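You operate a simulated robot arm through the tools that you are given. There is no shell and no other tool. Be economical: measure what you need, move in short steps, check, and stop when the job is done.

You run a simulated two-armed robot. Do the job below in one go: nothing can be reset, and whatever is moved stays where it is left.

## Task
Hold the green crate, pull its strap tight and lock the grey catch.
Fine: free the catch first; then set the crate on the crate stand. Where these are worked on the way, their far stop is far enough and under half their travel is too little: grey catch.
Where things are to end (x, y in the base frame): green crate within 7 cm of [65, 76].

It is judged by the outcome, as a careful person would: the job done as asked, and still so three seconds after it is handed in. It fails if anything else is knocked over, pushed out of place, dropped, spilled or broken.

## Robot
Two 6-joint arms with two-finger parallel grippers on one trunk, on a base that drives. Base frame: it is fixed to the floor where the robot stands at the start and does not move with it; the origin is under the middle of the robot, x ahead of it, y to its left, z up; the surface under the hand at the start is at about z = 80.1. Lengths are in cm, angles in rad, forces in N, time in s.
The left shoulder is at the start at [6, 18.7, 117.2], the right one opposite. With the tool pointing down near the work surface each hand reaches from about 10 to 60 cm from the robot's upright axis, wherever it stands, measured 20 degrees to its own side. Places, roughly: green crate (36x20x15 cm) [50, 0, 90]; grey catch [50, -10, 100]; strap [50, 0, 100]. Payload 1.57 kg a hand.
The TCP of each hand is the grasp point between the finger pads, 3 cm short of the fingertips. In the tool frame z runs along the fingers and y along their closing line. The gripper opens to 11 cm. The fingers are 2.4 cm wide and 1.2 cm thick; the gripper's body (4.8 by 11.2 cm) begins 7.8 cm behind the TCP.
Orientation is that of the tool frame in the base frame, as a unit quaternion [w, x, y, z]. With the fingers straight down and closing along the base's y, the tool's x points along the base's -x, its y along +y and its z along -z.

## Interface
- The arms move only by the tool drive_tool. It takes "left_rows", "right_rows" or both (then of equal length, played together; a hand with none holds still); each is a list of rows, each an object of numbers (a shift or turn left out is 0, a gripper value left out holds the last): "wx", "wy", "wz": the turn, a rotation vector about the tool's x, y, z in units of 5 degrees (1.0 is 5 degrees); "tx", "ty", "tz": the shift along the tool's x, y, z in units of 25 mm (1.0 is 25 mm); "hand": the closure, from 0 (fully open) to 1 (shut). In form: [{"wx": .., "wy": .., "wz": .., "tx": .., "ty": .., "tz": .., "hand": ..}, ...]. A call has 1 to 12 rows; each row shifts and turns the commanded pose from where the row before left it, along the tool's axes as they then stand. A call with a number of a shift or a turn outside -1 to 1 is refused whole. Rows are played at 5 a second. More than 5 cm and 0.15 rad between two rows, or a gripper value outside its range, and nothing of the call is played. Where a pose cannot be reached the arm comes as near as it can. A force on the tool above 90 N (or 10 N above the force at the start of the call, whichever is more), or a blocked arm, ends the call early, and 0.2 s more pass. Each finger travels about 15.3 cm/s and halts on what it meets, pressing with about 34 N; the grip force reading is that of the motor and also rises with nothing between the fingers. The clock runs only during rows and for 0.2 s after the last one: add rows that do not move to give the fingers time. It gives the time, the measured TCP pose, the force on the tool (base axes), the opening and the grip force at its end, in the units of the frame above (readings bear some noise), with the torque about the TCP (base axes, N m) and any sound that the robot's microphone picked up.
- Cameras (640 x 400 px; columns grow to the right, rows downward): "scene" is now at [1.33, 3.1, 171.8]; the picture's right is [0.40, -0.92, 0.00], its down [-0.66, -0.29, -0.69] and it looks along [0.63, 0.28, -0.72] (base axes); focal length 295 px, centre (320, 200). "left" rides on the left gripper at [7, -1.6, -14.1] in its tool frame; the picture's right is [0.23, 0.97, 0.00], its down [-0.86, 0.20, -0.48] and it looks along [-0.47, 0.11, 0.88] (tool axes); focal length 222 px, centre (320, 200). "right" rides on the right gripper at [7, 1.6, -14.1] in its tool frame; the picture's right is [-0.23, 0.97, 0.00], its down [-0.86, -0.20, -0.48] and it looks along [-0.47, -0.11, 0.88] (tool axes); focal length 222 px, centre (320, 200). There is no depth. A picture from a camera that has moved, and an enlarged one, comes with that camera's place and axes in the base frame and with its lens.
- capture(camera): a new picture of that camera. The clock stands still meanwhile.
- raise_lower(by): slides the trunk up (or, below 0, down) by that many cm; the arms and the scene camera ride with it, the base frame stays. It gives what a move gives, with no picture.
- roll_base(legs): drives the robot by 1 to 6 legs, each [ahead, left, turn to the left] in cm, cm and rad, along the robot's own axes; the way and the turn of a leg run together, so that a leg with both is an arc; at most 150 cm and 3.142 rad a leg. The arms and the cameras ride along, it lands a little off, and it stops where it bumps. It gives what a move gives.
- head_to(pan, tilt): turns the head with the scene camera to pan (to the left, within 1.501 rad either way) and tilt (down, from -0.506 to 1.204), counted from straight ahead of the robot. It gives what a move gives.
- zoom(camera, box): a new picture of the part [left, top, right, bottom] of that camera's present view, enlarged. The clock stands still meanwhile.
- close_job(): hands the job in; it is judged then, once.

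Work in short steps. Places have to be worked out from the pictures, the camera data and where the tool is seen: move nearer, look again, correct. Check each grasp and each placing, and mend what went wrong. You have 120 turns and 92 pictures in all, those below and enlarged ones among them. Open the grippers and draw the arms clear of the work before you hand the job in, unless the task says otherwise; then end with one line.

The tools are called after ">>>" by a JSON object that holds its "api" and its "payload". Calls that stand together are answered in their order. drive_tool: Moves the arms, as the interface text tells. Its arguments: {"type":"object","properties":{"left_rows":{"type":"array","items":{"type":"object","properties":{"wx":{"type":"number"},"wy":{"type":"number"},"wz":{"type":"number"},"tx":{"type":"number"},"ty":{"type":"number"},"tz":{"type":"number"},"hand":{"type":"number"}}}},"right_rows":{"type":"array","items":{"type":"object","properties":{"wx":{"type":"number"},"wy":{"type":"number"},"wz":{"type":"number"},"tx":{"type":"number"},"ty":{"type":"number"},"tz":{"type":"number"},"hand":{"type":"number"}}}}},"required":[]} The other tools are called the same way: raise_lower (by) slides the trunk up or down; roll_base (legs) drives the base; head_to (pan, tilt) turns the head that bears the scene camera; capture (camera) takes a picture; zoom (camera, box) takes an enlarged picture of a part of a camera's view; close_job () hands the job in.

At the start:

```text
time: 0.0
left_ee_pos: [43.91, 30.24, 131.97]
left_orientation: [0.001, -0.001, 1.0, 0.001]
left_contact_force: [-0.8, 0.1, -1.5]
left_wrist_torque: [-0.04, 0.04, 0.01]
left_width: 11.0
left_gripper_force: 0.0
right_ee_pos: [45.88, -9.23, 126.39]
right_orientation: [-0.001, 0.0, 1.0, 0.001]
right_contact_force: [-0.5, 0.3, 0.2]
right_wrist_torque: [0.0, 0.0, 0.02]
right_width: 10.99
right_gripper_force: 0.1
trunk travel left (down, up): [-80.0, 19.0]
robot x, y, heading: [-0.12, -0.12, -0.002]
head pan, tilt: [0.41, 0.808]
```

scene: 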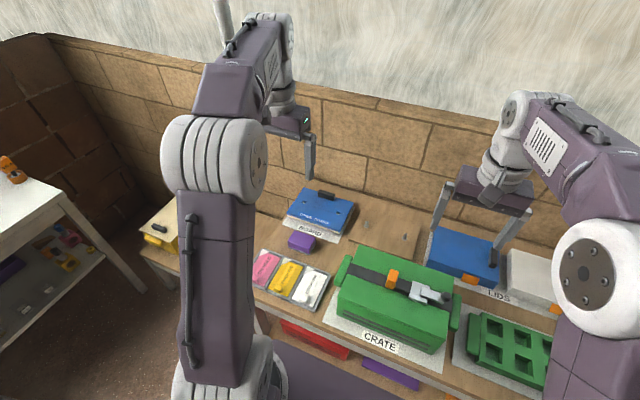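
right: 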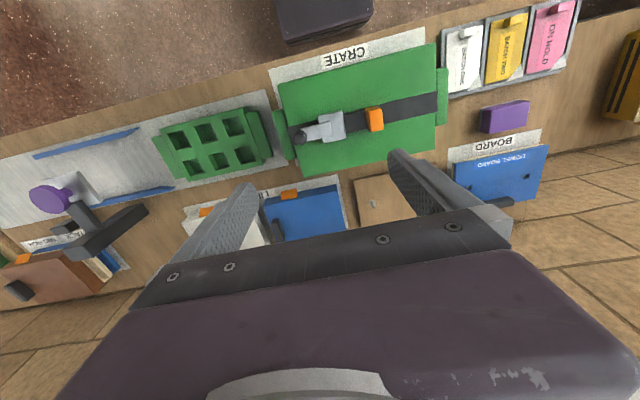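
left: 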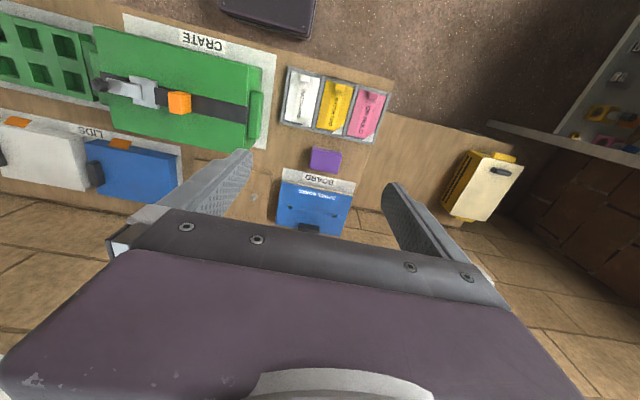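

I start by looking closely at the crate, its catch and strap, and toward the left where the crate stand should be.

>>> {"api": "zoom", "payload": {"camera": "scene", "box": [320, 230, 480, 360]}}

>>> {"api": "zoom", "payload": {"camera": "right", "box": [260, 20, 470, 190]}}

>>> {"api": "head_to", "payload": {"pan": 0.9, "tilt": 0.8}}

>>> {"api": "capture", "payload": {"camera": "scene"}}

```text
3.08 times, centred on (400, 295) of scene
camera zoom: at [1.33, 3.1, 171.8], right [0.4, -0.92, 0.0], down [-0.66, -0.29, -0.69], along [0.63, 0.28, -0.72], focal length 906 px, centre (74, -92)
```

zoom: 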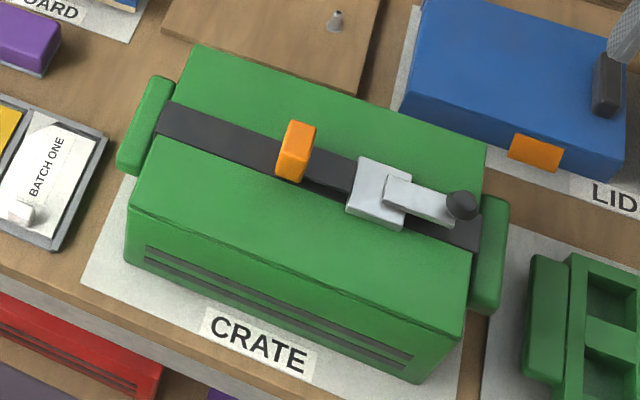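

```text
2.35 times, centred on (365, 105) of right
camera zoom: at [38.93, -7.78, 140.62], right [0.23, 0.97, 0.0], down [0.86, -0.2, 0.48], along [0.47, -0.11, -0.88], focal length 523 px, centre (214, 424)
```

zoom: 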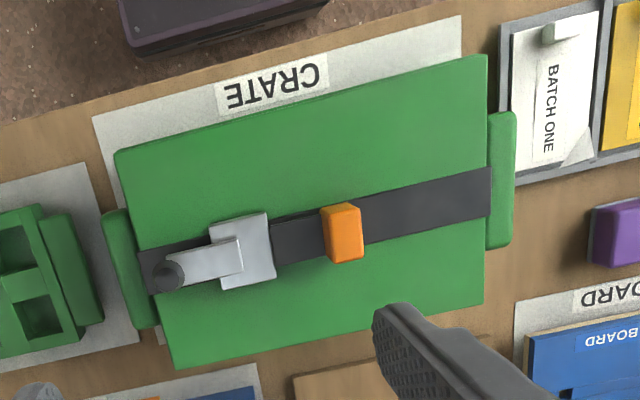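

```text
time: 0.9
left_ee_pos: [43.93, 30.2, 132.07]
left_orientation: [0.001, 0.0, 1.0, 0.0]
left_contact_force: [0.0, 0.4, -0.3]
left_wrist_torque: [-0.01, 0.03, 0.03]
left_width: 11.0
left_gripper_force: 0.1
right_ee_pos: [46.0, -9.04, 126.39]
right_orientation: [0.0, 0.0, 1.0, 0.001]
right_contact_force: [0.2, 0.8, 0.1]
right_wrist_torque: [0.0, 0.0, 0.01]
right_width: 11.01
right_gripper_force: 0.0
trunk travel left (down, up): [-80.0, 19.0]
robot x, y, heading: [0.12, 0.07, -0.0]
head pan, tilt: [0.901, 0.799]
```

```text
86 pictures are left
camera scene: at [-1.02, 6.21, 171.87], right [0.78, -0.62, 0.0], down [-0.45, -0.56, -0.7], along [0.43, 0.55, -0.72], focal length 295 px, centre (320, 200)
```

scene: 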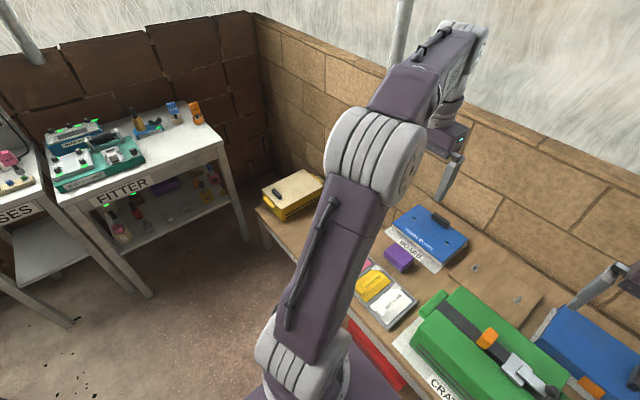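

The stand place [65,76] is hidden by the left arm here. I shift the left hand back toward the robot to see it and move the right hand closer to the catch for a look.

>>> {"api": "drive_tool", "payload": {"left_rows": [{"tx": 1}, {"tx": 1}, {"tx": 1}, {"tx": 1}, {"tx": 0.5}]}}

>>> {"api": "capture", "payload": {"camera": "left"}}

>>> {"api": "capture", "payload": {"camera": "scene"}}

```text
time: 2.1
left_ee_pos: [32.56, 30.03, 131.97]
left_orientation: [0.001, 0.0, 1.0, 0.001]
left_contact_force: [-0.8, -0.5, 0.1]
left_wrist_torque: [0.02, -0.05, 0.02]
left_width: 11.0
left_gripper_force: 0.0
right_ee_pos: [46.0, -9.18, 126.39]
right_orientation: [0.0, 0.0, 1.0, 0.0]
right_contact_force: [0.6, -0.6, -0.3]
right_wrist_torque: [0.0, 0.04, 0.0]
right_width: 11.02
right_gripper_force: 0.0
trunk travel left (down, up): [-80.0, 19.0]
robot x, y, heading: [-0.18, 0.12, 0.001]
head pan, tilt: [0.901, 0.799]
```

```text
85 pictures are left
camera left: at [25.49, 28.49, 146.09], right [-0.23, 0.97, 0.0], down [0.85, 0.2, 0.48], along [0.47, 0.11, -0.88], focal length 222 px, centre (320, 200)
```

left: 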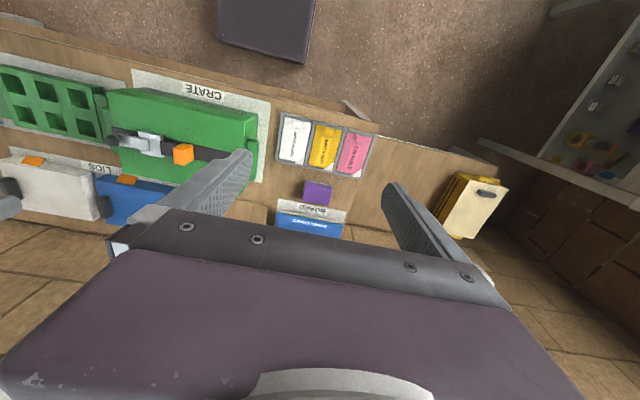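

```text
84 pictures are left
camera scene: at [-1.11, 6.2, 171.87], right [0.78, -0.62, 0.0], down [-0.45, -0.56, -0.7], along [0.43, 0.55, -0.72], focal length 295 px, centre (320, 200)
```

scene: 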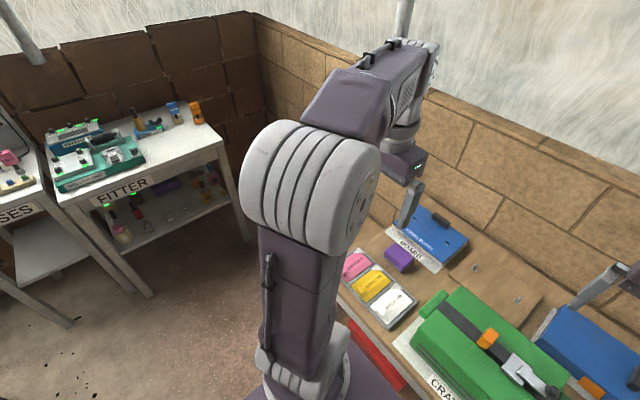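

The catch base appears near (47,-7,97), with the lever's knob toward -y at about (47.4,-13.5,97), and the orange strap tab near (47,0.6,97). I bring the right hand lower and back for a closer view.

>>> {"api": "drive_tool", "payload": {"right_rows": [{"tz": 1, "tx": 1}, {"tz": 1, "tx": 1}, {"tz": 1, "tx": 1}, {"tz": 1}, {}]}}

>>> {"api": "head_to", "payload": {"pan": -0.15, "tilt": 0.95}}

>>> {"api": "capture", "payload": {"camera": "right"}}

>>> {"api": "capture", "payload": {"camera": "scene"}}

```text
time: 3.3
left_ee_pos: [32.59, 30.12, 131.89]
left_orientation: [0.001, 0.001, 1.0, 0.001]
left_contact_force: [-0.6, 0.4, 0.2]
left_wrist_torque: [0.0, 0.0, -0.03]
left_width: 11.02
left_gripper_force: 0.0
right_ee_pos: [38.41, -9.15, 116.37]
right_orientation: [0.0, 0.0, 1.0, 0.0]
right_contact_force: [0.6, -0.3, -0.3]
right_wrist_torque: [-0.02, -0.02, 0.03]
right_width: 11.02
right_gripper_force: 0.1
trunk travel left (down, up): [-80.0, 19.0]
robot x, y, heading: [0.32, 0.05, 0.0]
head pan, tilt: [0.901, 0.799]
```

```text
time: 4.6
left_ee_pos: [32.65, 30.18, 132.03]
left_orientation: [0.001, 0.0, 1.0, 0.001]
left_contact_force: [-0.6, 0.0, -0.5]
left_wrist_torque: [0.0, 0.0, 0.02]
left_width: 11.0
left_gripper_force: 0.0
right_ee_pos: [38.35, -9.15, 116.43]
right_orientation: [0.0, 0.0, 1.0, 0.0]
right_contact_force: [0.6, 0.7, -0.2]
right_wrist_torque: [-0.01, 0.0, 0.0]
right_width: 11.0
right_gripper_force: 0.0
trunk travel left (down, up): [-80.0, 19.0]
robot x, y, heading: [-0.38, 0.18, -0.002]
head pan, tilt: [-0.15, 0.949]
```

```text
83 pictures are left
camera right: at [31.39, -7.74, 130.7], right [0.23, 0.97, 0.0], down [0.86, -0.2, 0.48], along [0.47, -0.11, -0.88], focal length 222 px, centre (320, 200)
```

right: 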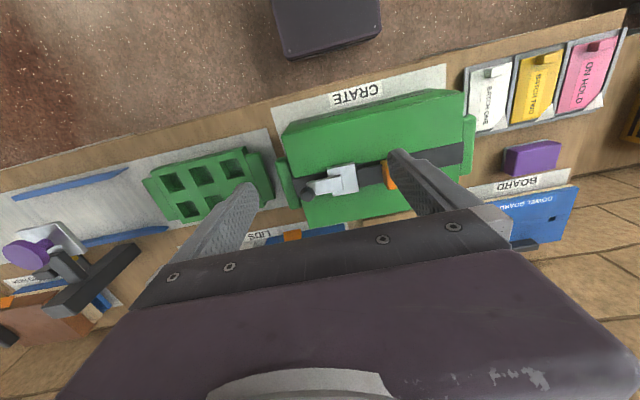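

```text
82 pictures are left
camera scene: at [1.14, -1.18, 170.71], right [-0.15, -0.99, 0.0], down [-0.8, 0.12, -0.58], along [0.58, -0.09, -0.81], focal length 295 px, centre (320, 200)
```

scene: 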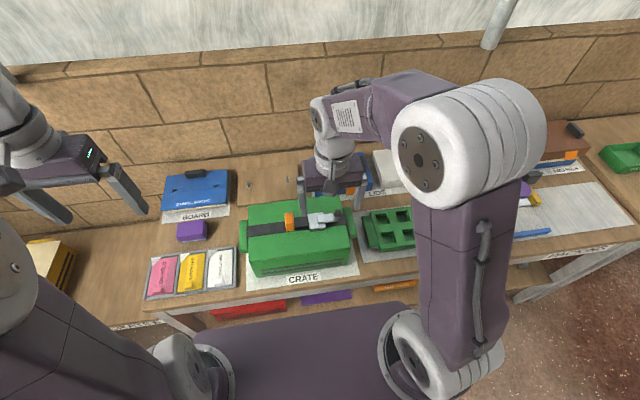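

>>> {"api": "zoom", "payload": {"camera": "right", "box": [270, 80, 430, 230]}}

>>> {"api": "zoom", "payload": {"camera": "scene", "box": [220, 160, 380, 280]}}

>>> {"api": "zoom", "payload": {"camera": "scene", "box": [0, 160, 260, 340]}}

```text
2.67 times, centred on (350, 155) of right
camera zoom: at [31.39, -7.74, 130.7], right [0.23, 0.97, 0.0], down [0.86, -0.2, 0.48], along [0.47, -0.11, -0.88], focal length 592 px, centre (240, 320)
```

zoom: 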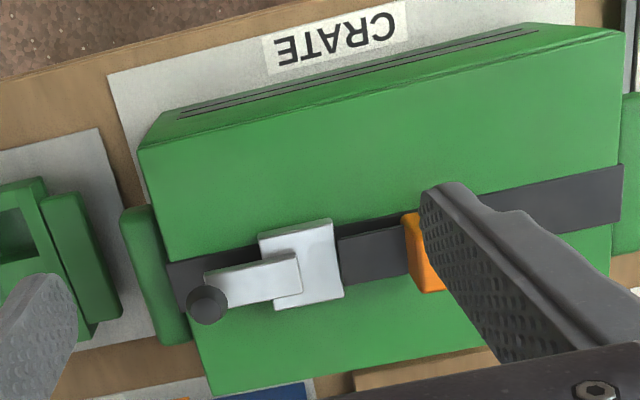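

```text
3.33 times, centred on (300, 220) of scene
camera zoom: at [1.14, -1.18, 170.71], right [-0.15, -0.99, 0.0], down [-0.8, 0.12, -0.58], along [0.58, -0.09, -0.81], focal length 982 px, centre (387, 133)
```

zoom: 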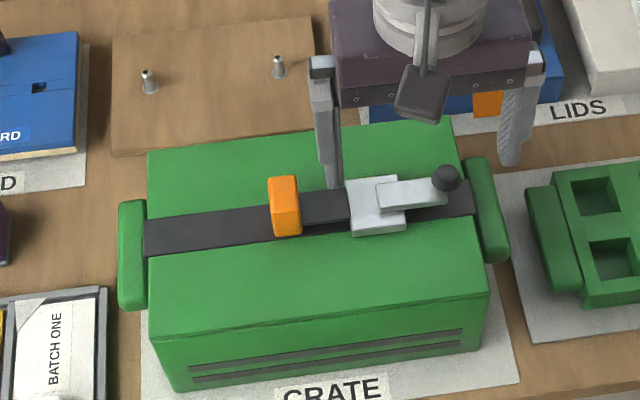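

```text
2.22 times, centred on (130, 250) of scene
camera zoom: at [1.14, -1.18, 170.71], right [-0.15, -0.99, 0.0], down [-0.8, 0.12, -0.58], along [0.58, -0.09, -0.81], focal length 655 px, centre (742, 89)
```

zoom: 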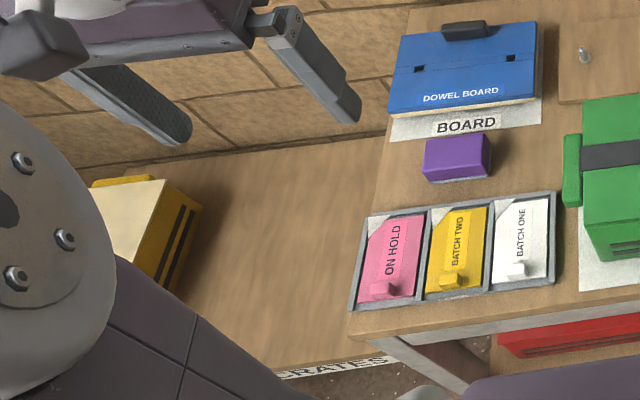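

The catch base and knob are clear, and a low "CRATES" stand is visible left of the bench. Now I need the handle shape, so I move the left hand over to view the +y handle.

>>> {"api": "drive_tool", "payload": {"left_rows": [{"tz": 1, "ty": 0}, {"tz": 1}, {"tz": 1}, {"tz": 1}, {"tz": 0.8}, {}]}}

>>> {"api": "capture", "payload": {"camera": "left"}}

```text
time: 6.0
left_ee_pos: [32.56, 30.1, 120.05]
left_orientation: [0.001, 0.0, 1.0, 0.0]
left_contact_force: [-0.4, -0.3, 0.5]
left_wrist_torque: [0.01, -0.02, -0.01]
left_width: 11.02
left_gripper_force: 0.1
right_ee_pos: [38.34, -9.17, 116.44]
right_orientation: [0.0, 0.0, 1.0, 0.0]
right_contact_force: [-0.7, -0.8, 1.5]
right_wrist_torque: [-0.03, 0.0, -0.02]
right_width: 11.02
right_gripper_force: 0.1
trunk travel left (down, up): [-80.0, 19.0]
robot x, y, heading: [-0.05, 0.04, -0.003]
head pan, tilt: [-0.15, 0.949]
```

```text
78 pictures are left
camera left: at [25.53, 28.48, 134.05], right [-0.23, 0.97, 0.0], down [0.85, 0.2, 0.48], along [0.47, 0.11, -0.88], focal length 222 px, centre (320, 200)
```

left: 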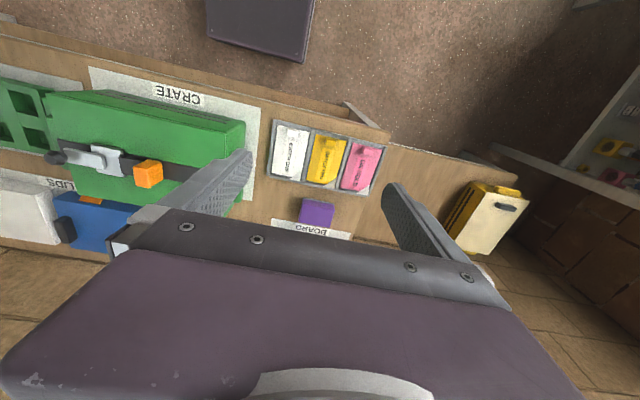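

I rotate the left hand 90° so it closes along x and its camera faces the +y handle.

>>> {"api": "drive_tool", "payload": {"left_rows": [{"wz": 1}, {"wz": 1}, {"wz": 1}, {"wz": 1}, {"wz": 1}, {"wz": 1}, {"wz": 1}, {"wz": 1}, {"wz": 1}, {"wz": 1}, {"wz": 1}, {"wz": 1}]}}

>>> {"api": "drive_tool", "payload": {"left_rows": [{"wz": 1}, {"wz": 1}, {"wz": 1}, {"wz": 1}, {"wz": 1}, {"wz": 1}, {"ty": 1}, {"ty": 1}, {"ty": 1}, {"ty": 1}, {"ty": 1}, {}]}}

>>> {"api": "capture", "payload": {"camera": "left"}}

```text
time: 8.6
left_ee_pos: [32.7, 30.15, 119.97]
left_orientation: [0.0, 0.501, 0.865, 0.001]
left_contact_force: [-0.1, -0.2, -0.1]
left_wrist_torque: [0.0, 0.0, -0.02]
left_width: 10.98
left_gripper_force: 0.0
right_ee_pos: [38.46, -9.13, 116.58]
right_orientation: [0.0, 0.0, 1.0, 0.0]
right_contact_force: [0.1, -0.2, -0.1]
right_wrist_torque: [-0.03, 0.01, -0.03]
right_width: 11.03
right_gripper_force: 0.0
trunk travel left (down, up): [-80.0, 19.0]
robot x, y, heading: [-0.21, -0.1, 0.004]
head pan, tilt: [-0.15, 0.949]
```

```text
time: 11.2
left_ee_pos: [45.11, 30.23, 120.0]
left_orientation: [0.0, 0.707, 0.707, 0.002]
left_contact_force: [-0.4, 0.4, -0.2]
left_wrist_torque: [0.0, 0.0, -0.03]
left_width: 10.99
left_gripper_force: 0.0
right_ee_pos: [38.3, -9.18, 116.54]
right_orientation: [0.001, 0.0, 1.0, 0.0]
right_contact_force: [-0.9, -0.1, -1.4]
right_wrist_torque: [0.03, 0.0, 0.01]
right_width: 10.99
right_gripper_force: 0.0
trunk travel left (down, up): [-80.0, 19.0]
robot x, y, heading: [-0.04, -0.03, 0.001]
head pan, tilt: [-0.15, 0.949]
```

```text
77 pictures are left
camera left: at [43.42, 37.06, 134.12], right [0.97, 0.23, 0.0], down [0.2, -0.86, 0.48], along [0.11, -0.46, -0.88], focal length 222 px, centre (320, 200)
```

left: 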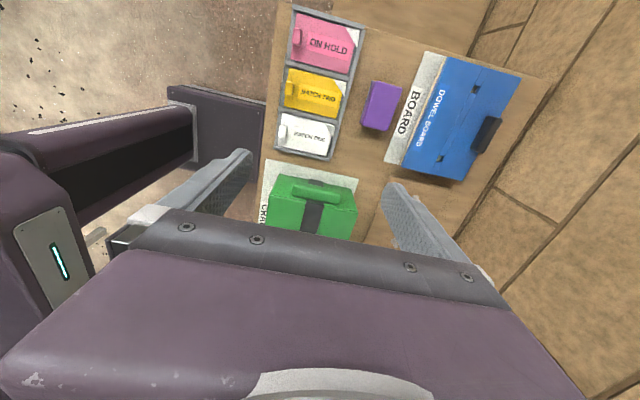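

>>> {"api": "zoom", "payload": {"camera": "left", "box": [250, 150, 380, 245]}}

```text
4.21 times, centred on (315, 198) of left
camera zoom: at [43.42, 37.06, 134.12], right [0.97, 0.23, 0.0], down [0.2, -0.86, 0.48], along [0.11, -0.46, -0.88], focal length 935 px, centre (341, 210)
```

zoom: 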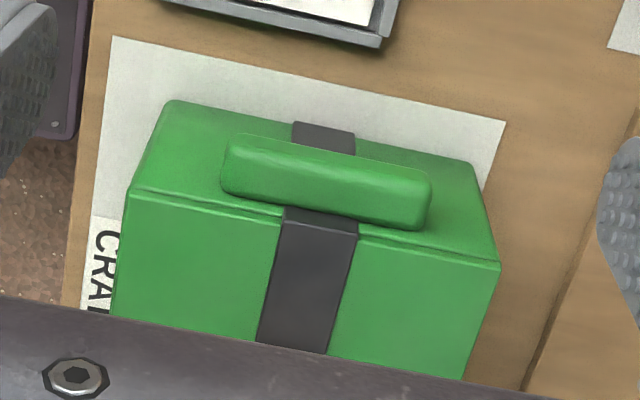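

The handle is a bar about 10.4 cm long (x 42.4–52.8), top near z≈93, at y≈15.5–18. I move the left hand above it, closing along x, and check.

>>> {"api": "drive_tool", "payload": {"left_rows": [{"ty": 1, "tx": -1}, {"tx": -1, "tz": 0.5}, {"tx": -1, "tz": 1}, {"tx": -1, "tz": 1}, {"tx": -0.9, "tz": 1}, {"tx": -0.4, "tz": 1}, {"tz": 1}, {"tz": 1}, {"tz": 0.7}, {}]}}

>>> {"api": "capture", "payload": {"camera": "left"}}

>>> {"api": "zoom", "payload": {"camera": "scene", "box": [180, 140, 340, 260]}}

```text
time: 13.4
left_ee_pos: [47.69, 16.99, 101.9]
left_orientation: [0.0, 0.706, 0.708, 0.0]
left_contact_force: [0.3, -0.5, 1.0]
left_wrist_torque: [0.0, 0.01, 0.0]
left_width: 10.99
left_gripper_force: 0.0
right_ee_pos: [38.33, -9.12, 116.48]
right_orientation: [0.0, 0.0, 1.0, 0.0]
right_contact_force: [0.4, 1.2, -0.1]
right_wrist_torque: [0.0, 0.02, 0.01]
right_width: 10.97
right_gripper_force: 0.1
trunk travel left (down, up): [-80.0, 19.0]
robot x, y, heading: [0.12, 0.45, 0.002]
head pan, tilt: [-0.15, 0.949]
```

```text
75 pictures are left
camera left: at [45.95, 23.9, 116.07], right [0.97, 0.23, 0.0], down [0.2, -0.86, 0.48], along [0.11, -0.46, -0.88], focal length 222 px, centre (320, 200)
```

left: 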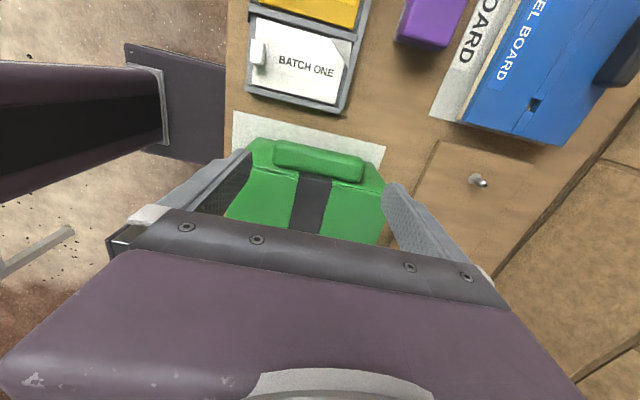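

```text
3.33 times, centred on (260, 200) of scene
camera zoom: at [1.14, -1.19, 170.71], right [-0.15, -0.99, 0.0], down [-0.8, 0.12, -0.58], along [0.58, -0.09, -0.81], focal length 982 px, centre (520, 200)
```

zoom: 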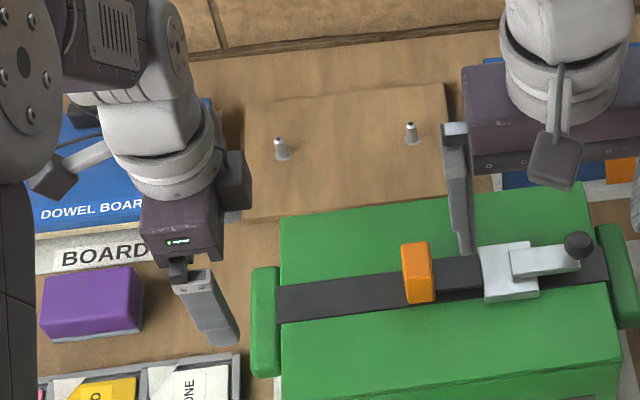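

>>> {"api": "zoom", "payload": {"camera": "left", "box": [215, 120, 425, 250]}}

```text
3.05 times, centred on (320, 185) of left
camera zoom: at [45.95, 23.9, 116.07], right [0.97, 0.23, 0.0], down [0.2, -0.86, 0.48], along [0.11, -0.46, -0.88], focal length 677 px, centre (320, 246)
```

zoom: 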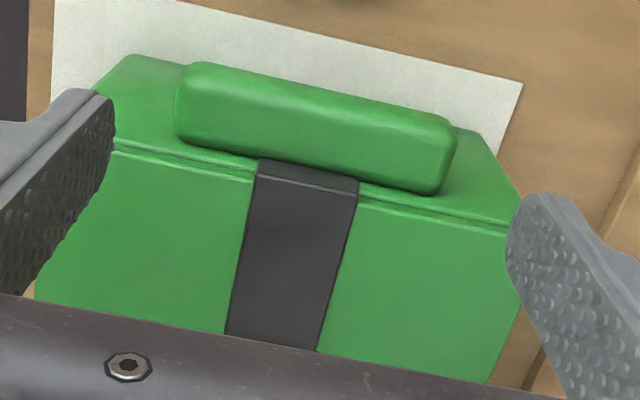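

Bar measured: x≈43.0–52.7, top z≈93.8, y≈15.2–18. I lower straight down to z≈92 and close.

>>> {"api": "drive_tool", "payload": {"left_rows": [{"ty": 0.06, "tx": 0.04, "tz": 0.8}, {"tz": 0.8}, {"tz": 0.8}, {"tz": 0.8}, {"tz": 0.7}, {}]}}

>>> {"api": "capture", "payload": {"camera": "left"}}

```text
time: 14.6
left_ee_pos: [48.85, 17.07, 94.28]
left_orientation: [0.019, 0.707, 0.707, 0.021]
left_contact_force: [-22.4, 3.5, 76.0]
left_wrist_torque: [-0.77, -3.0, -0.43]
left_width: 10.91
left_gripper_force: 0.0
right_ee_pos: [37.54, -9.16, 117.01]
right_orientation: [0.005, -0.001, 1.0, 0.001]
right_contact_force: [0.2, -0.2, -0.7]
right_wrist_torque: [-0.04, 0.06, -0.03]
right_width: 11.01
right_gripper_force: 0.0
trunk travel left (down, up): [-80.0, 19.0]
robot x, y, heading: [-0.11, -0.21, -0.001]
head pan, tilt: [-0.15, 0.949]
stopped in row 6 (left hand): the force on the tool passed its limit at 103 N (the readings are from after the stop); the commanded pose is now the measured one
```

```text
72 pictures are left
camera left: at [46.27, 24.05, 108.39], right [0.97, 0.23, 0.06], down [0.17, -0.86, 0.49], along [0.16, -0.46, -0.87], focal length 222 px, centre (320, 200)
```

left: 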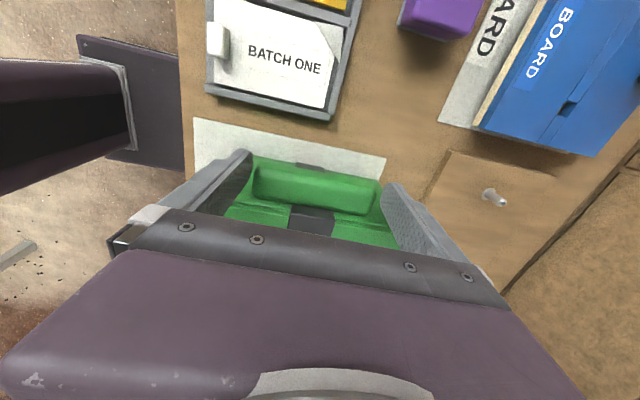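

>>> {"api": "zoom", "payload": {"camera": "left", "box": [200, 130, 440, 270]}}

>>> {"api": "zoom", "payload": {"camera": "scene", "box": [180, 160, 300, 250]}}

```text
2.67 times, centred on (320, 200) of left
camera zoom: at [46.27, 24.05, 108.39], right [0.97, 0.23, 0.06], down [0.17, -0.86, 0.49], along [0.16, -0.46, -0.87], focal length 592 px, centre (320, 200)
```

zoom: 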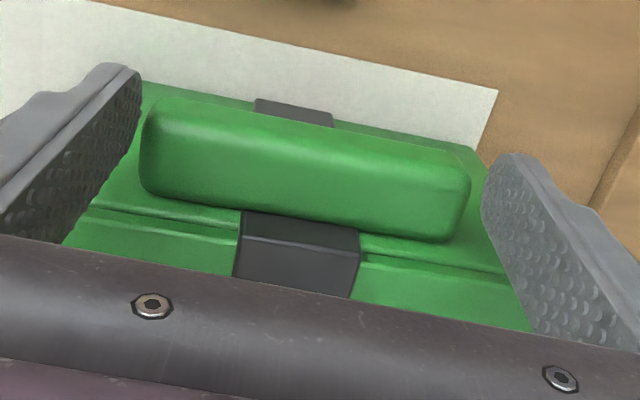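

```text
4.44 times, centred on (240, 205) of scene
camera zoom: at [-0.19, -1.38, 170.79], right [-0.15, -0.99, 0.0], down [-0.8, 0.12, -0.59], along [0.58, -0.09, -0.81], focal length 1309 px, centre (676, 178)
```

zoom: 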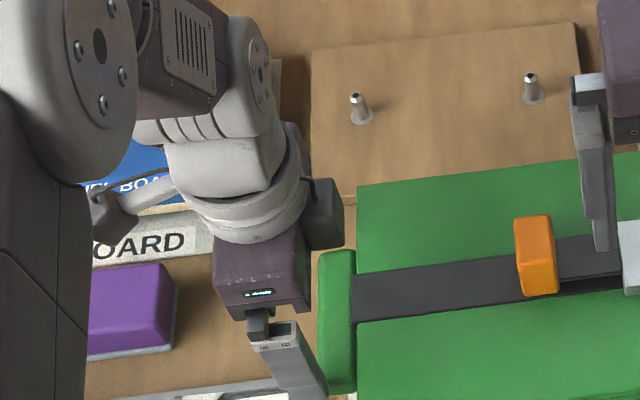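

The +x finger touched something near its crate-side edge and the robot pitched slightly. I lift back off and re-measure.

>>> {"api": "drive_tool", "payload": {"left_rows": [{"tz": -0.6}, {"tz": -0.8}, {"tz": -0.8, "tx": 0.4}, {"tz": -0.6, "tx": 0.6}, {}]}}

>>> {"api": "zoom", "payload": {"camera": "left", "box": [200, 120, 440, 270]}}

```text
time: 15.8
left_ee_pos: [48.75, 19.7, 100.47]
left_orientation: [0.012, 0.707, 0.707, 0.013]
left_contact_force: [0.6, -0.5, -0.8]
left_wrist_torque: [0.01, 0.0, -0.01]
left_width: 10.99
left_gripper_force: 0.1
right_ee_pos: [38.39, -9.19, 116.52]
right_orientation: [0.0, 0.0, 1.0, 0.0]
right_contact_force: [-0.4, -0.6, 1.0]
right_wrist_torque: [0.02, -0.02, -0.02]
right_width: 11.0
right_gripper_force: 0.1
trunk travel left (down, up): [-80.0, 19.0]
robot x, y, heading: [-0.05, 0.04, 0.002]
head pan, tilt: [-0.15, 0.949]
```

```text
2.67 times, centred on (320, 195) of left
camera zoom: at [46.53, 26.61, 114.48], right [0.97, 0.23, 0.04], down [0.18, -0.86, 0.48], along [0.14, -0.46, -0.87], focal length 592 px, centre (320, 213)
```

zoom: 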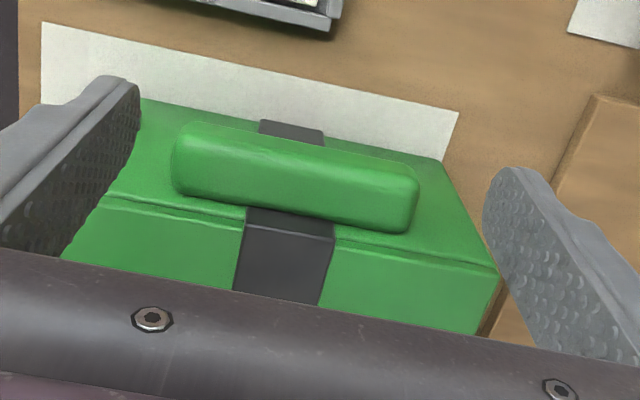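

The bar is really ~10.5 cm long (top z≈92, wall y≈14.1), too tight to straddle along x. A horizontal grip (one finger above, one below) looks better, so I check the surroundings on both sides.

>>> {"api": "zoom", "payload": {"camera": "scene", "box": [330, 170, 450, 260]}}

>>> {"api": "zoom", "payload": {"camera": "right", "box": [100, 100, 340, 250]}}

```text
4.44 times, centred on (390, 215) of scene
camera zoom: at [1.07, -1.21, 170.71], right [-0.15, -0.99, 0.0], down [-0.8, 0.12, -0.58], along [0.58, -0.09, -0.81], focal length 1309 px, centre (9, 133)
```

zoom: 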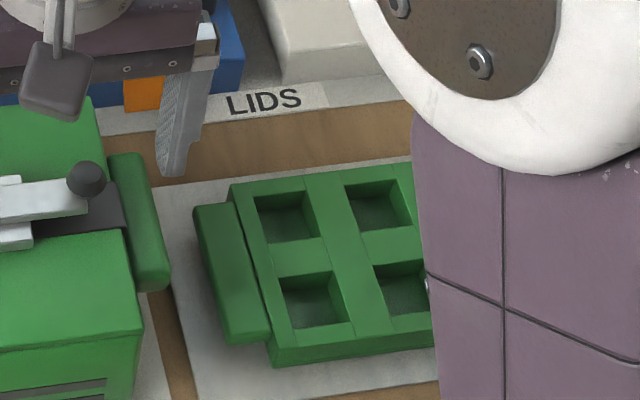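

```text
2.67 times, centred on (220, 175) of right
camera zoom: at [31.34, -7.73, 130.72], right [0.23, 0.97, 0.0], down [0.86, -0.2, 0.48], along [0.47, -0.11, -0.88], focal length 592 px, centre (587, 267)
```

zoom: 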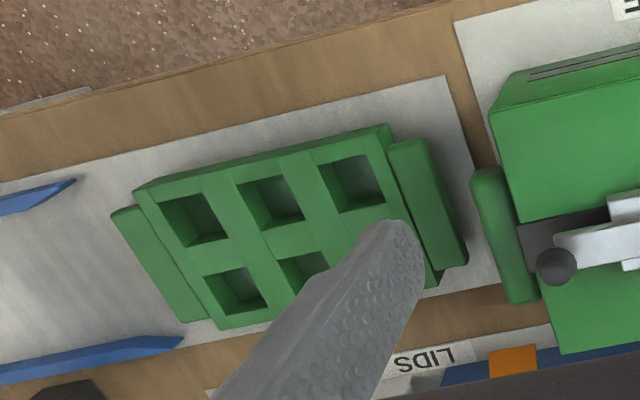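

Before choosing the grip I want to see the stand; I pan the head left now that the left arm sits differently.

>>> {"api": "head_to", "payload": {"pan": 0.85, "tilt": 0.75}}

>>> {"api": "capture", "payload": {"camera": "scene"}}

```text
time: 17.1
left_ee_pos: [48.88, 19.68, 100.36]
left_orientation: [0.013, 0.707, 0.707, 0.014]
left_contact_force: [0.5, -0.2, 0.1]
left_wrist_torque: [0.0, 0.03, 0.01]
left_width: 11.01
left_gripper_force: 0.1
right_ee_pos: [38.43, -9.03, 116.5]
right_orientation: [0.0, -0.001, 1.0, 0.001]
right_contact_force: [-0.1, -0.5, 0.8]
right_wrist_torque: [-0.04, -0.02, 0.0]
right_width: 10.99
right_gripper_force: 0.0
trunk travel left (down, up): [-80.0, 19.0]
robot x, y, heading: [-0.35, 0.03, 0.001]
head pan, tilt: [0.85, 0.75]
```

```text
66 pictures are left
camera scene: at [-0.59, 6.11, 172.26], right [0.75, -0.66, 0.0], down [-0.45, -0.51, -0.73], along [0.48, 0.55, -0.68], focal length 295 px, centre (320, 200)
```

scene: 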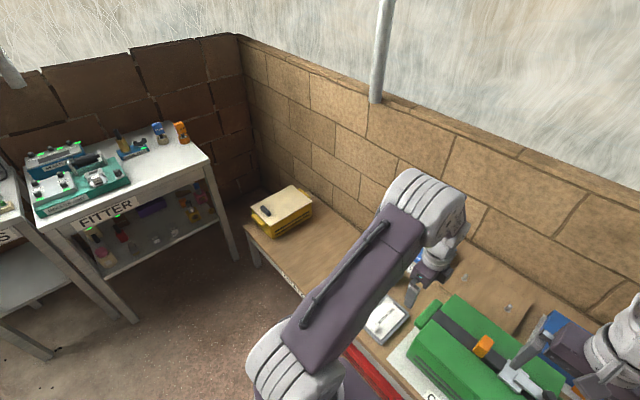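

>>> {"api": "zoom", "payload": {"camera": "scene", "box": [230, 170, 420, 310]}}

```text
2.86 times, centred on (325, 240) of scene
camera zoom: at [-0.59, 6.11, 172.26], right [0.75, -0.66, 0.0], down [-0.45, -0.51, -0.73], along [0.48, 0.55, -0.68], focal length 842 px, centre (306, 86)
```

zoom: 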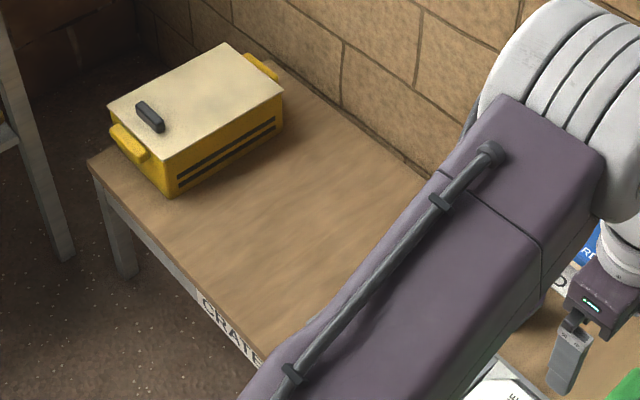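

Stand: low table, top at z≈37, with the yellow crate at y≥108, so hands sticking out sideways are bad there. Better plan: grip each bar's near end with the hands pointing forward (+x), fingers above/below. I raise the left hand, roll back for room, and rotate the left hand to point forward.

>>> {"api": "drive_tool", "payload": {"left_rows": [{"tz": -1}, {"tz": -1}, {"tz": -1, "tx": 0.5}, {}]}}

>>> {"api": "roll_base", "payload": {"legs": [[-15, 0, 0]]}}

>>> {"api": "drive_tool", "payload": {"left_rows": [{"wx": -1}, {"wx": -1}, {"wx": -1}, {"wx": -1}, {"wx": -1}, {"wx": -1}, {"wx": -1}, {"wx": -1}, {"wx": -1}, {"wx": -1}]}}

>>> {"api": "drive_tool", "payload": {"left_rows": [{"wx": -1}, {"wx": -1}, {"wx": -1}, {"wx": -1}, {"wx": -1}, {"wx": -1}, {"wx": -1}, {"wx": -0.7}, {}]}}

```text
time: 18.1
left_ee_pos: [48.57, 20.85, 107.93]
left_orientation: [0.013, 0.707, 0.707, 0.015]
left_contact_force: [0.5, -0.1, 0.6]
left_wrist_torque: [-0.02, 0.0, -0.02]
left_width: 11.04
left_gripper_force: 0.0
right_ee_pos: [38.43, -9.01, 116.49]
right_orientation: [0.001, -0.001, 1.0, 0.0]
right_contact_force: [-0.2, 0.1, -0.2]
right_wrist_torque: [0.0, 0.02, 0.02]
right_width: 11.0
right_gripper_force: 0.1
trunk travel left (down, up): [-80.0, 19.0]
robot x, y, heading: [-0.53, -0.18, -0.0]
head pan, tilt: [0.85, 0.75]
```

```text
time: 19.5
left_ee_pos: [33.9, 20.79, 107.87]
left_orientation: [0.012, 0.708, 0.706, 0.012]
left_contact_force: [0.2, 0.5, 1.0]
left_wrist_torque: [0.01, 0.03, 0.02]
left_width: 11.01
left_gripper_force: 0.1
right_ee_pos: [23.76, -9.15, 116.4]
right_orientation: [0.0, -0.001, 1.0, -0.001]
right_contact_force: [0.0, -0.5, 0.2]
right_wrist_torque: [0.03, -0.01, -0.02]
right_width: 10.98
right_gripper_force: 0.0
trunk travel left (down, up): [-80.0, 19.0]
robot x, y, heading: [-14.78, 0.45, -0.001]
head pan, tilt: [0.85, 0.75]
```

```text
time: 21.7
left_ee_pos: [33.86, 20.48, 107.99]
left_orientation: [0.311, 0.636, 0.634, 0.312]
left_contact_force: [-0.3, 0.2, -0.5]
left_wrist_torque: [-0.02, -0.02, 0.01]
left_width: 11.01
left_gripper_force: 0.0
left hand out of reach, approached as far as the arm can: row 5, 6
right_ee_pos: [23.47, -9.15, 116.52]
right_orientation: [0.0, 0.001, 1.0, 0.0]
right_contact_force: [-0.2, 0.9, 0.7]
right_wrist_torque: [0.01, 0.0, -0.04]
right_width: 11.0
right_gripper_force: 0.0
trunk travel left (down, up): [-80.0, 19.0]
robot x, y, heading: [-15.25, -0.32, 0.003]
head pan, tilt: [0.85, 0.75]
```

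```text
time: 23.7
left_ee_pos: [52.6, 21.47, 129.18]
left_orientation: [0.501, 0.501, 0.498, 0.5]
left_contact_force: [-0.6, -0.1, 0.4]
left_wrist_torque: [-0.02, 0.01, 0.0]
left_width: 11.0
left_gripper_force: 0.0
left hand out of reach, approached as far as the arm can: row 1, 2, 3, 4, 5, 6, 7, 8
right_ee_pos: [23.53, -9.16, 116.56]
right_orientation: [0.0, -0.001, 1.0, 0.0]
right_contact_force: [-0.4, -0.4, 0.1]
right_wrist_torque: [0.01, 0.01, -0.01]
right_width: 10.98
right_gripper_force: 0.1
trunk travel left (down, up): [-80.0, 19.0]
robot x, y, heading: [-15.21, 0.06, -0.006]
head pan, tilt: [0.85, 0.75]
```

The forward-pointing pose isn't reachable that close at this height. Raising the trunk gives more vertical offset; I do that and see where the hand goes.

>>> {"api": "raise_lower", "payload": {"by": 18}}

>>> {"api": "drive_tool", "payload": {"left_rows": [{}, {}]}}

```text
time: 25.7
left_ee_pos: [52.69, 21.48, 147.17]
left_orientation: [0.501, 0.5, 0.499, 0.5]
left_contact_force: [0.2, 0.0, -0.2]
left_wrist_torque: [0.0, -0.01, -0.05]
left_width: 11.02
left_gripper_force: 0.0
right_ee_pos: [23.51, -9.06, 134.5]
right_orientation: [0.0, 0.0, 1.0, 0.0]
right_contact_force: [0.1, -0.7, -1.1]
right_wrist_torque: [-0.02, 0.0, -0.01]
right_width: 11.02
right_gripper_force: 0.1
trunk travel left (down, up): [-98.0, 1.0]
robot x, y, heading: [-15.03, 0.19, -0.0]
head pan, tilt: [0.85, 0.75]
```

```text
time: 26.3
left_ee_pos: [52.66, 21.49, 147.17]
left_orientation: [0.5, 0.5, 0.499, 0.5]
left_contact_force: [0.7, -0.6, 0.2]
left_wrist_torque: [0.0, 0.01, -0.02]
left_width: 10.98
left_gripper_force: 0.1
right_ee_pos: [23.5, -9.22, 134.37]
right_orientation: [0.001, 0.0, 1.0, 0.0]
right_contact_force: [-0.6, 0.7, -0.7]
right_wrist_torque: [-0.02, -0.02, -0.02]
right_width: 11.03
right_gripper_force: 0.1
trunk travel left (down, up): [-98.0, 1.0]
robot x, y, heading: [-15.04, -0.22, 0.002]
head pan, tilt: [0.85, 0.75]
```

Orientation is right and the commanded pose matches. I descend while pulling back in x, watching reach.

>>> {"api": "drive_tool", "payload": {"left_rows": [{"ty": -1, "tx": 0.2}, {"ty": -1, "tx": 0.2}, {"ty": -1, "tx": 0.2}, {"ty": -1, "tx": 0.2}, {"ty": -1, "tz": -0.5}, {"ty": -1, "tz": -0.5}, {"ty": -1, "tz": -0.5}, {"ty": -1, "tz": -0.5}, {"ty": -1, "tz": -0.5}, {"ty": -1, "tz": -0.5}, {"ty": -1, "tz": -0.5}, {"ty": -1, "tz": -0.5}]}}

```text
time: 28.9
left_ee_pos: [60.99, 24.93, 124.22]
left_orientation: [0.5, 0.5, 0.5, 0.5]
left_contact_force: [1.4, 0.0, 0.2]
left_wrist_torque: [-0.01, 0.01, -0.02]
left_width: 10.99
left_gripper_force: 0.1
left hand out of reach, approached as far as the arm can: row 1, 2, 3, 4, 5, 6, 7, 8, 9, 10, 11, 12
right_ee_pos: [23.52, -9.1, 134.4]
right_orientation: [0.001, 0.0, 1.0, 0.0]
right_contact_force: [0.2, -0.4, -0.2]
right_wrist_torque: [0.01, 0.02, -0.01]
right_width: 11.02
right_gripper_force: 0.1
trunk travel left (down, up): [-98.0, 1.0]
robot x, y, heading: [-14.96, 0.05, -0.004]
head pan, tilt: [0.85, 0.75]
```

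Forward-pointing is joint-limited below the shoulder. I go back to the fingers-down straddle of the bar, but will align it carefully by sight and feel. First restore the left hand to fingers-down.

>>> {"api": "drive_tool", "payload": {"left_rows": [{"wx": 1}, {"wx": 1}, {"wx": 1}, {"wx": 1}, {"wx": 1}, {"wx": 1}, {"wx": 1}, {"wx": 1}, {"wx": 1}, {"wx": 1}, {"wx": 1}, {"wx": 1}]}}

>>> {"api": "drive_tool", "payload": {"left_rows": [{"wx": 1}, {"wx": 1}, {"wx": 1}, {"wx": 1}, {"wx": 1}, {"wx": 1}, {}]}}

```text
time: 31.5
left_ee_pos: [62.28, 27.71, 126.01]
left_orientation: [0.244, 0.628, 0.668, 0.315]
left_contact_force: [0.5, 0.7, 0.3]
left_wrist_torque: [0.01, -0.01, 0.02]
left_width: 11.0
left_gripper_force: 0.0
left hand out of reach, approached as far as the arm can: row 8, 9, 10, 11
right_ee_pos: [23.65, -9.05, 134.56]
right_orientation: [-0.001, 0.0, 1.0, 0.0]
right_contact_force: [-0.1, 0.6, -0.3]
right_wrist_torque: [0.01, -0.01, -0.01]
right_width: 11.0
right_gripper_force: 0.0
trunk travel left (down, up): [-98.0, 1.0]
robot x, y, heading: [-14.93, 0.15, -0.004]
head pan, tilt: [0.85, 0.75]
```

```text
time: 33.1
left_ee_pos: [51.7, 25.98, 125.75]
left_orientation: [0.074, 0.669, 0.728, 0.131]
left_contact_force: [-0.2, -0.5, 0.8]
left_wrist_torque: [-0.02, -0.01, 0.01]
left_width: 11.0
left_gripper_force: 0.0
left hand out of reach, approached as far as the arm can: row 1, 2, 3, 4, 5, 6
right_ee_pos: [23.5, -9.13, 134.5]
right_orientation: [0.001, 0.0, 1.0, 0.0]
right_contact_force: [-0.1, -0.3, -0.5]
right_wrist_torque: [0.01, 0.0, -0.01]
right_width: 10.98
right_gripper_force: 0.1
trunk travel left (down, up): [-98.0, 1.0]
robot x, y, heading: [-14.99, -0.25, -0.002]
head pan, tilt: [0.85, 0.75]
```

>>> {"api": "drive_tool", "payload": {"left_rows": [{"ty": -0.2}, {"ty": -1}, {"ty": -1}, {}, {}]}}

```text
time: 34.3
left_ee_pos: [46.67, 25.53, 124.15]
left_orientation: [0.075, 0.669, 0.728, 0.131]
left_contact_force: [-0.4, -0.1, 0.1]
left_wrist_torque: [-0.03, 0.02, -0.01]
left_width: 11.02
left_gripper_force: 0.0
right_ee_pos: [23.54, -9.22, 134.42]
right_orientation: [-0.001, 0.0, 1.0, 0.0]
right_contact_force: [1.4, -0.5, 0.3]
right_wrist_torque: [0.01, -0.04, -0.01]
right_width: 11.01
right_gripper_force: 0.1
trunk travel left (down, up): [-98.0, 1.0]
robot x, y, heading: [-14.57, 0.2, -0.002]
head pan, tilt: [0.85, 0.75]
```

I correct the residual tilt, then put the trunk and base back.

>>> {"api": "drive_tool", "payload": {"left_rows": [{"wx": 0.835, "wy": -0.23, "wz": 0.24}, {"wx": 0.835, "wy": -0.23, "wz": 0.24}, {"wx": 0.835, "wy": -0.23, "wz": 0.24}, {"wx": 0.835, "wy": -0.23, "wz": 0.24}, {}]}}

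>>> {"api": "raise_lower", "payload": {"by": -18}}

```text
time: 35.5
left_ee_pos: [45.4, 25.38, 124.05]
left_orientation: [0.009, 0.704, 0.71, 0.017]
left_contact_force: [0.0, -0.4, 0.7]
left_wrist_torque: [0.0, 0.01, 0.01]
left_width: 11.0
left_gripper_force: 0.0
left hand out of reach, approached as far as the arm can: row 4
right_ee_pos: [23.62, -9.2, 134.49]
right_orientation: [0.0, 0.0, 1.0, -0.001]
right_contact_force: [-0.3, 0.3, -0.4]
right_wrist_torque: [0.01, 0.03, 0.0]
right_width: 10.99
right_gripper_force: 0.1
trunk travel left (down, up): [-98.0, 1.0]
robot x, y, heading: [-14.9, -0.17, 0.0]
head pan, tilt: [0.85, 0.75]
```

```text
time: 37.5
left_ee_pos: [45.42, 25.27, 106.19]
left_orientation: [0.008, 0.703, 0.711, 0.017]
left_contact_force: [0.2, 0.4, 0.5]
left_wrist_torque: [-0.01, 0.0, 0.02]
left_width: 11.01
left_gripper_force: 0.1
right_ee_pos: [23.44, -9.2, 116.47]
right_orientation: [0.0, 0.0, 1.0, -0.001]
right_contact_force: [-0.7, -0.1, 0.5]
right_wrist_torque: [-0.03, -0.02, 0.01]
right_width: 11.0
right_gripper_force: 0.1
trunk travel left (down, up): [-80.0, 19.0]
robot x, y, heading: [-14.92, -0.28, -0.003]
head pan, tilt: [0.85, 0.75]
```

>>> {"api": "drive_tool", "payload": {"left_rows": [{"ty": -1, "wx": 0.41, "wy": -0.15, "wz": 0.13}, {"ty": -1}, {"ty": -1}, {"ty": -1}, {}]}}

>>> {"api": "roll_base", "payload": {"legs": [[13, 0, 0]]}}

```text
time: 38.7
left_ee_pos: [35.41, 25.3, 106.13]
left_orientation: [0.001, 0.707, 0.708, 0.001]
left_contact_force: [0.1, 0.2, 0.0]
left_wrist_torque: [0.04, 0.02, 0.01]
left_width: 10.99
left_gripper_force: 0.0
right_ee_pos: [23.55, -9.13, 116.4]
right_orientation: [0.0, 0.0, 1.0, 0.0]
right_contact_force: [-0.3, -0.3, 0.0]
right_wrist_torque: [0.02, -0.04, -0.01]
right_width: 11.0
right_gripper_force: 0.0
trunk travel left (down, up): [-80.0, 19.0]
robot x, y, heading: [-14.92, 0.06, 0.003]
head pan, tilt: [0.85, 0.75]
```

```text
time: 40.0
left_ee_pos: [48.16, 25.42, 106.23]
left_orientation: [0.001, 0.707, 0.707, 0.001]
left_contact_force: [0.4, -0.6, 0.0]
left_wrist_torque: [0.02, 0.01, 0.04]
left_width: 10.98
left_gripper_force: 0.1
right_ee_pos: [36.23, -8.95, 116.51]
right_orientation: [0.001, -0.001, 1.0, 0.001]
right_contact_force: [-0.3, 0.6, 0.5]
right_wrist_torque: [0.01, 0.01, -0.01]
right_width: 11.0
right_gripper_force: 0.1
trunk travel left (down, up): [-80.0, 19.0]
robot x, y, heading: [-1.89, -0.04, 0.004]
head pan, tilt: [0.85, 0.75]
```

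>>> {"api": "drive_tool", "payload": {"left_rows": [{"ty": 0.28, "tx": -0.9}, {"tx": -0.9, "tz": 0.7}, {"tx": -0.9, "tz": 1}, {"tx": -0.86, "tz": 1}, {"tz": 1}, {}]}}

>>> {"api": "zoom", "payload": {"camera": "left", "box": [200, 130, 440, 280]}}

```text
time: 41.4
left_ee_pos: [49.11, 16.51, 96.97]
left_orientation: [0.001, 0.707, 0.708, 0.0]
left_contact_force: [0.3, 0.5, -1.0]
left_wrist_torque: [-0.04, 0.02, 0.01]
left_width: 11.0
left_gripper_force: 0.0
right_ee_pos: [36.51, -9.08, 116.42]
right_orientation: [0.0, -0.002, 1.0, -0.001]
right_contact_force: [-0.3, -0.4, 0.7]
right_wrist_torque: [-0.04, 0.01, 0.0]
right_width: 11.0
right_gripper_force: 0.1
trunk travel left (down, up): [-80.0, 19.0]
robot x, y, heading: [-1.96, -0.19, 0.004]
head pan, tilt: [0.85, 0.75]
```

```text
2.67 times, centred on (320, 205) of left
camera zoom: at [47.42, 23.44, 111.06], right [0.97, 0.23, 0.0], down [0.2, -0.85, 0.48], along [0.11, -0.47, -0.88], focal length 592 px, centre (320, 187)
```

zoom: 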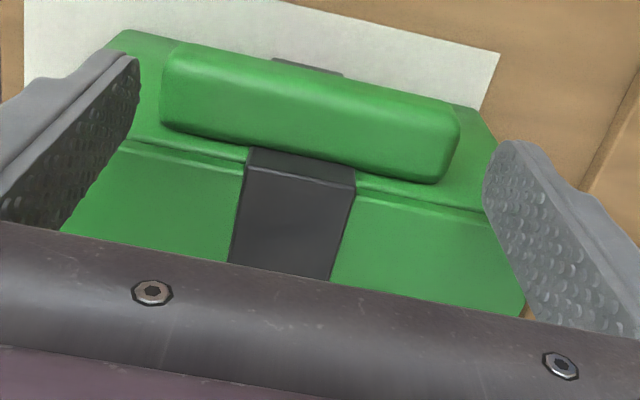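

Bar now spans x≈43.8–54.4, centre ≈49.1, same as the hand. I descend in small steps feeling for contact.

>>> {"api": "drive_tool", "payload": {"left_rows": [{"tz": 0.4, "tx": -0.08}, {"tz": 0.4}, {"tz": 0.2}, {"tz": 0.2}, {}]}}

```text
time: 42.6
left_ee_pos: [49.13, 16.33, 94.53]
left_orientation: [0.007, 0.707, 0.707, 0.007]
left_contact_force: [2.6, 6.4, 53.9]
left_wrist_torque: [-0.03, -3.02, -0.09]
left_width: 11.01
left_gripper_force: 0.1
right_ee_pos: [35.86, -9.11, 116.76]
right_orientation: [0.002, -0.001, 1.0, 0.0]
right_contact_force: [-0.1, 0.1, -0.7]
right_wrist_torque: [-0.02, 0.03, 0.0]
right_width: 10.99
right_gripper_force: 0.0
trunk travel left (down, up): [-80.0, 19.0]
robot x, y, heading: [-2.03, -0.0, -0.002]
head pan, tilt: [0.85, 0.75]
```

The +x finger touches the bar end by its inner edge; I lift a little, shift +0.35 cm in x and try again.

>>> {"api": "drive_tool", "payload": {"left_rows": [{"tz": -0.5}, {"ty": 0.14}, {"tz": 0.25}, {"tz": 0.25}, {}]}}

```text
time: 43.8
left_ee_pos: [49.12, 16.29, 94.84]
left_orientation: [0.005, 0.707, 0.707, 0.006]
left_contact_force: [1.4, 9.1, 85.8]
left_wrist_torque: [0.0, 4.71, -0.48]
left_width: 10.77
left_gripper_force: 0.1
right_ee_pos: [35.67, -9.18, 116.78]
right_orientation: [0.003, 0.0, 1.0, 0.001]
right_contact_force: [0.0, 0.4, -0.2]
right_wrist_torque: [0.04, 0.0, 0.0]
right_width: 11.0
right_gripper_force: 0.2
trunk travel left (down, up): [-80.0, 19.0]
robot x, y, heading: [-1.69, -0.22, 0.001]
head pan, tilt: [0.85, 0.75]
```

The bar is as long as the full opening, so straddling is out. New plan: tilt each hand ~45° and hook both spread fingers under the bar (bar underside ≈ z 89), giving four-point support. I back the left hand off and turn it 180° so its camera ends up on top.

>>> {"api": "drive_tool", "payload": {"left_rows": [{"tz": -0.8}, {"tz": -1}, {"tz": -1, "tx": 0.8}, {"tz": -1, "tx": 1}, {"tx": 1, "tz": -1}, {"wz": -1, "tx": 1}, {"wz": -1, "hand": 0.36}, {"wz": -1}, {"wz": -1}, {"wz": -1}, {"wz": -1}, {"wz": -1}]}}

>>> {"api": "drive_tool", "payload": {"left_rows": [{"wz": -1}, {"wz": -1}, {"wz": -1}, {"wz": -1}, {"wz": -1}, {"wz": -1}, {"wz": -1}, {"wz": -1}, {"wz": -1}, {"wz": -1}, {"wz": -1}, {"wz": -1}]}}

>>> {"api": "drive_tool", "payload": {"left_rows": [{"wz": -1}, {"wz": -1}, {"wz": -1}, {"wz": -1}, {"wz": -1}, {"wz": -1}, {"wz": -1}, {"wz": -1}, {"wz": -1}, {"wz": -1}, {"wz": -1}, {}]}}

```text
time: 46.4
left_ee_pos: [49.4, 25.81, 105.84]
left_orientation: [0.001, 0.46, 0.888, -0.001]
left_contact_force: [0.5, -1.1, -0.1]
left_wrist_torque: [-0.02, 0.0, 0.0]
left_width: 7.04
left_gripper_force: 0.1
right_ee_pos: [36.42, -9.07, 116.51]
right_orientation: [0.0, -0.001, 1.0, 0.0]
right_contact_force: [0.6, 0.2, 0.0]
right_wrist_torque: [0.0, 0.01, -0.02]
right_width: 11.01
right_gripper_force: 0.1
trunk travel left (down, up): [-80.0, 19.0]
robot x, y, heading: [-1.82, -0.1, 0.0]
head pan, tilt: [0.85, 0.75]
```

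```text
time: 49.0
left_ee_pos: [49.35, 25.87, 105.86]
left_orientation: [0.001, -0.045, 0.999, -0.001]
left_contact_force: [0.4, -0.2, 0.3]
left_wrist_torque: [-0.01, 0.0, 0.0]
left_width: 7.03
left_gripper_force: 0.0
right_ee_pos: [36.5, -8.96, 116.38]
right_orientation: [0.0, -0.001, 1.0, 0.0]
right_contact_force: [-0.1, 0.3, -0.2]
right_wrist_torque: [0.06, -0.02, 0.0]
right_width: 10.99
right_gripper_force: 0.0
trunk travel left (down, up): [-80.0, 19.0]
robot x, y, heading: [-1.82, -0.2, 0.002]
head pan, tilt: [0.85, 0.75]
```

```text
time: 51.6
left_ee_pos: [49.36, 25.77, 105.94]
left_orientation: [0.0, -0.5, 0.866, 0.0]
left_contact_force: [0.6, -0.5, -0.2]
left_wrist_torque: [-0.04, -0.03, -0.04]
left_width: 7.07
left_gripper_force: 0.0
right_ee_pos: [36.49, -9.05, 116.47]
right_orientation: [0.001, 0.0, 1.0, 0.0]
right_contact_force: [1.0, -0.4, -0.1]
right_wrist_torque: [0.0, 0.03, 0.0]
right_width: 11.01
right_gripper_force: 0.1
trunk travel left (down, up): [-80.0, 19.0]
robot x, y, heading: [-1.69, 0.25, 0.002]
head pan, tilt: [0.85, 0.75]
```

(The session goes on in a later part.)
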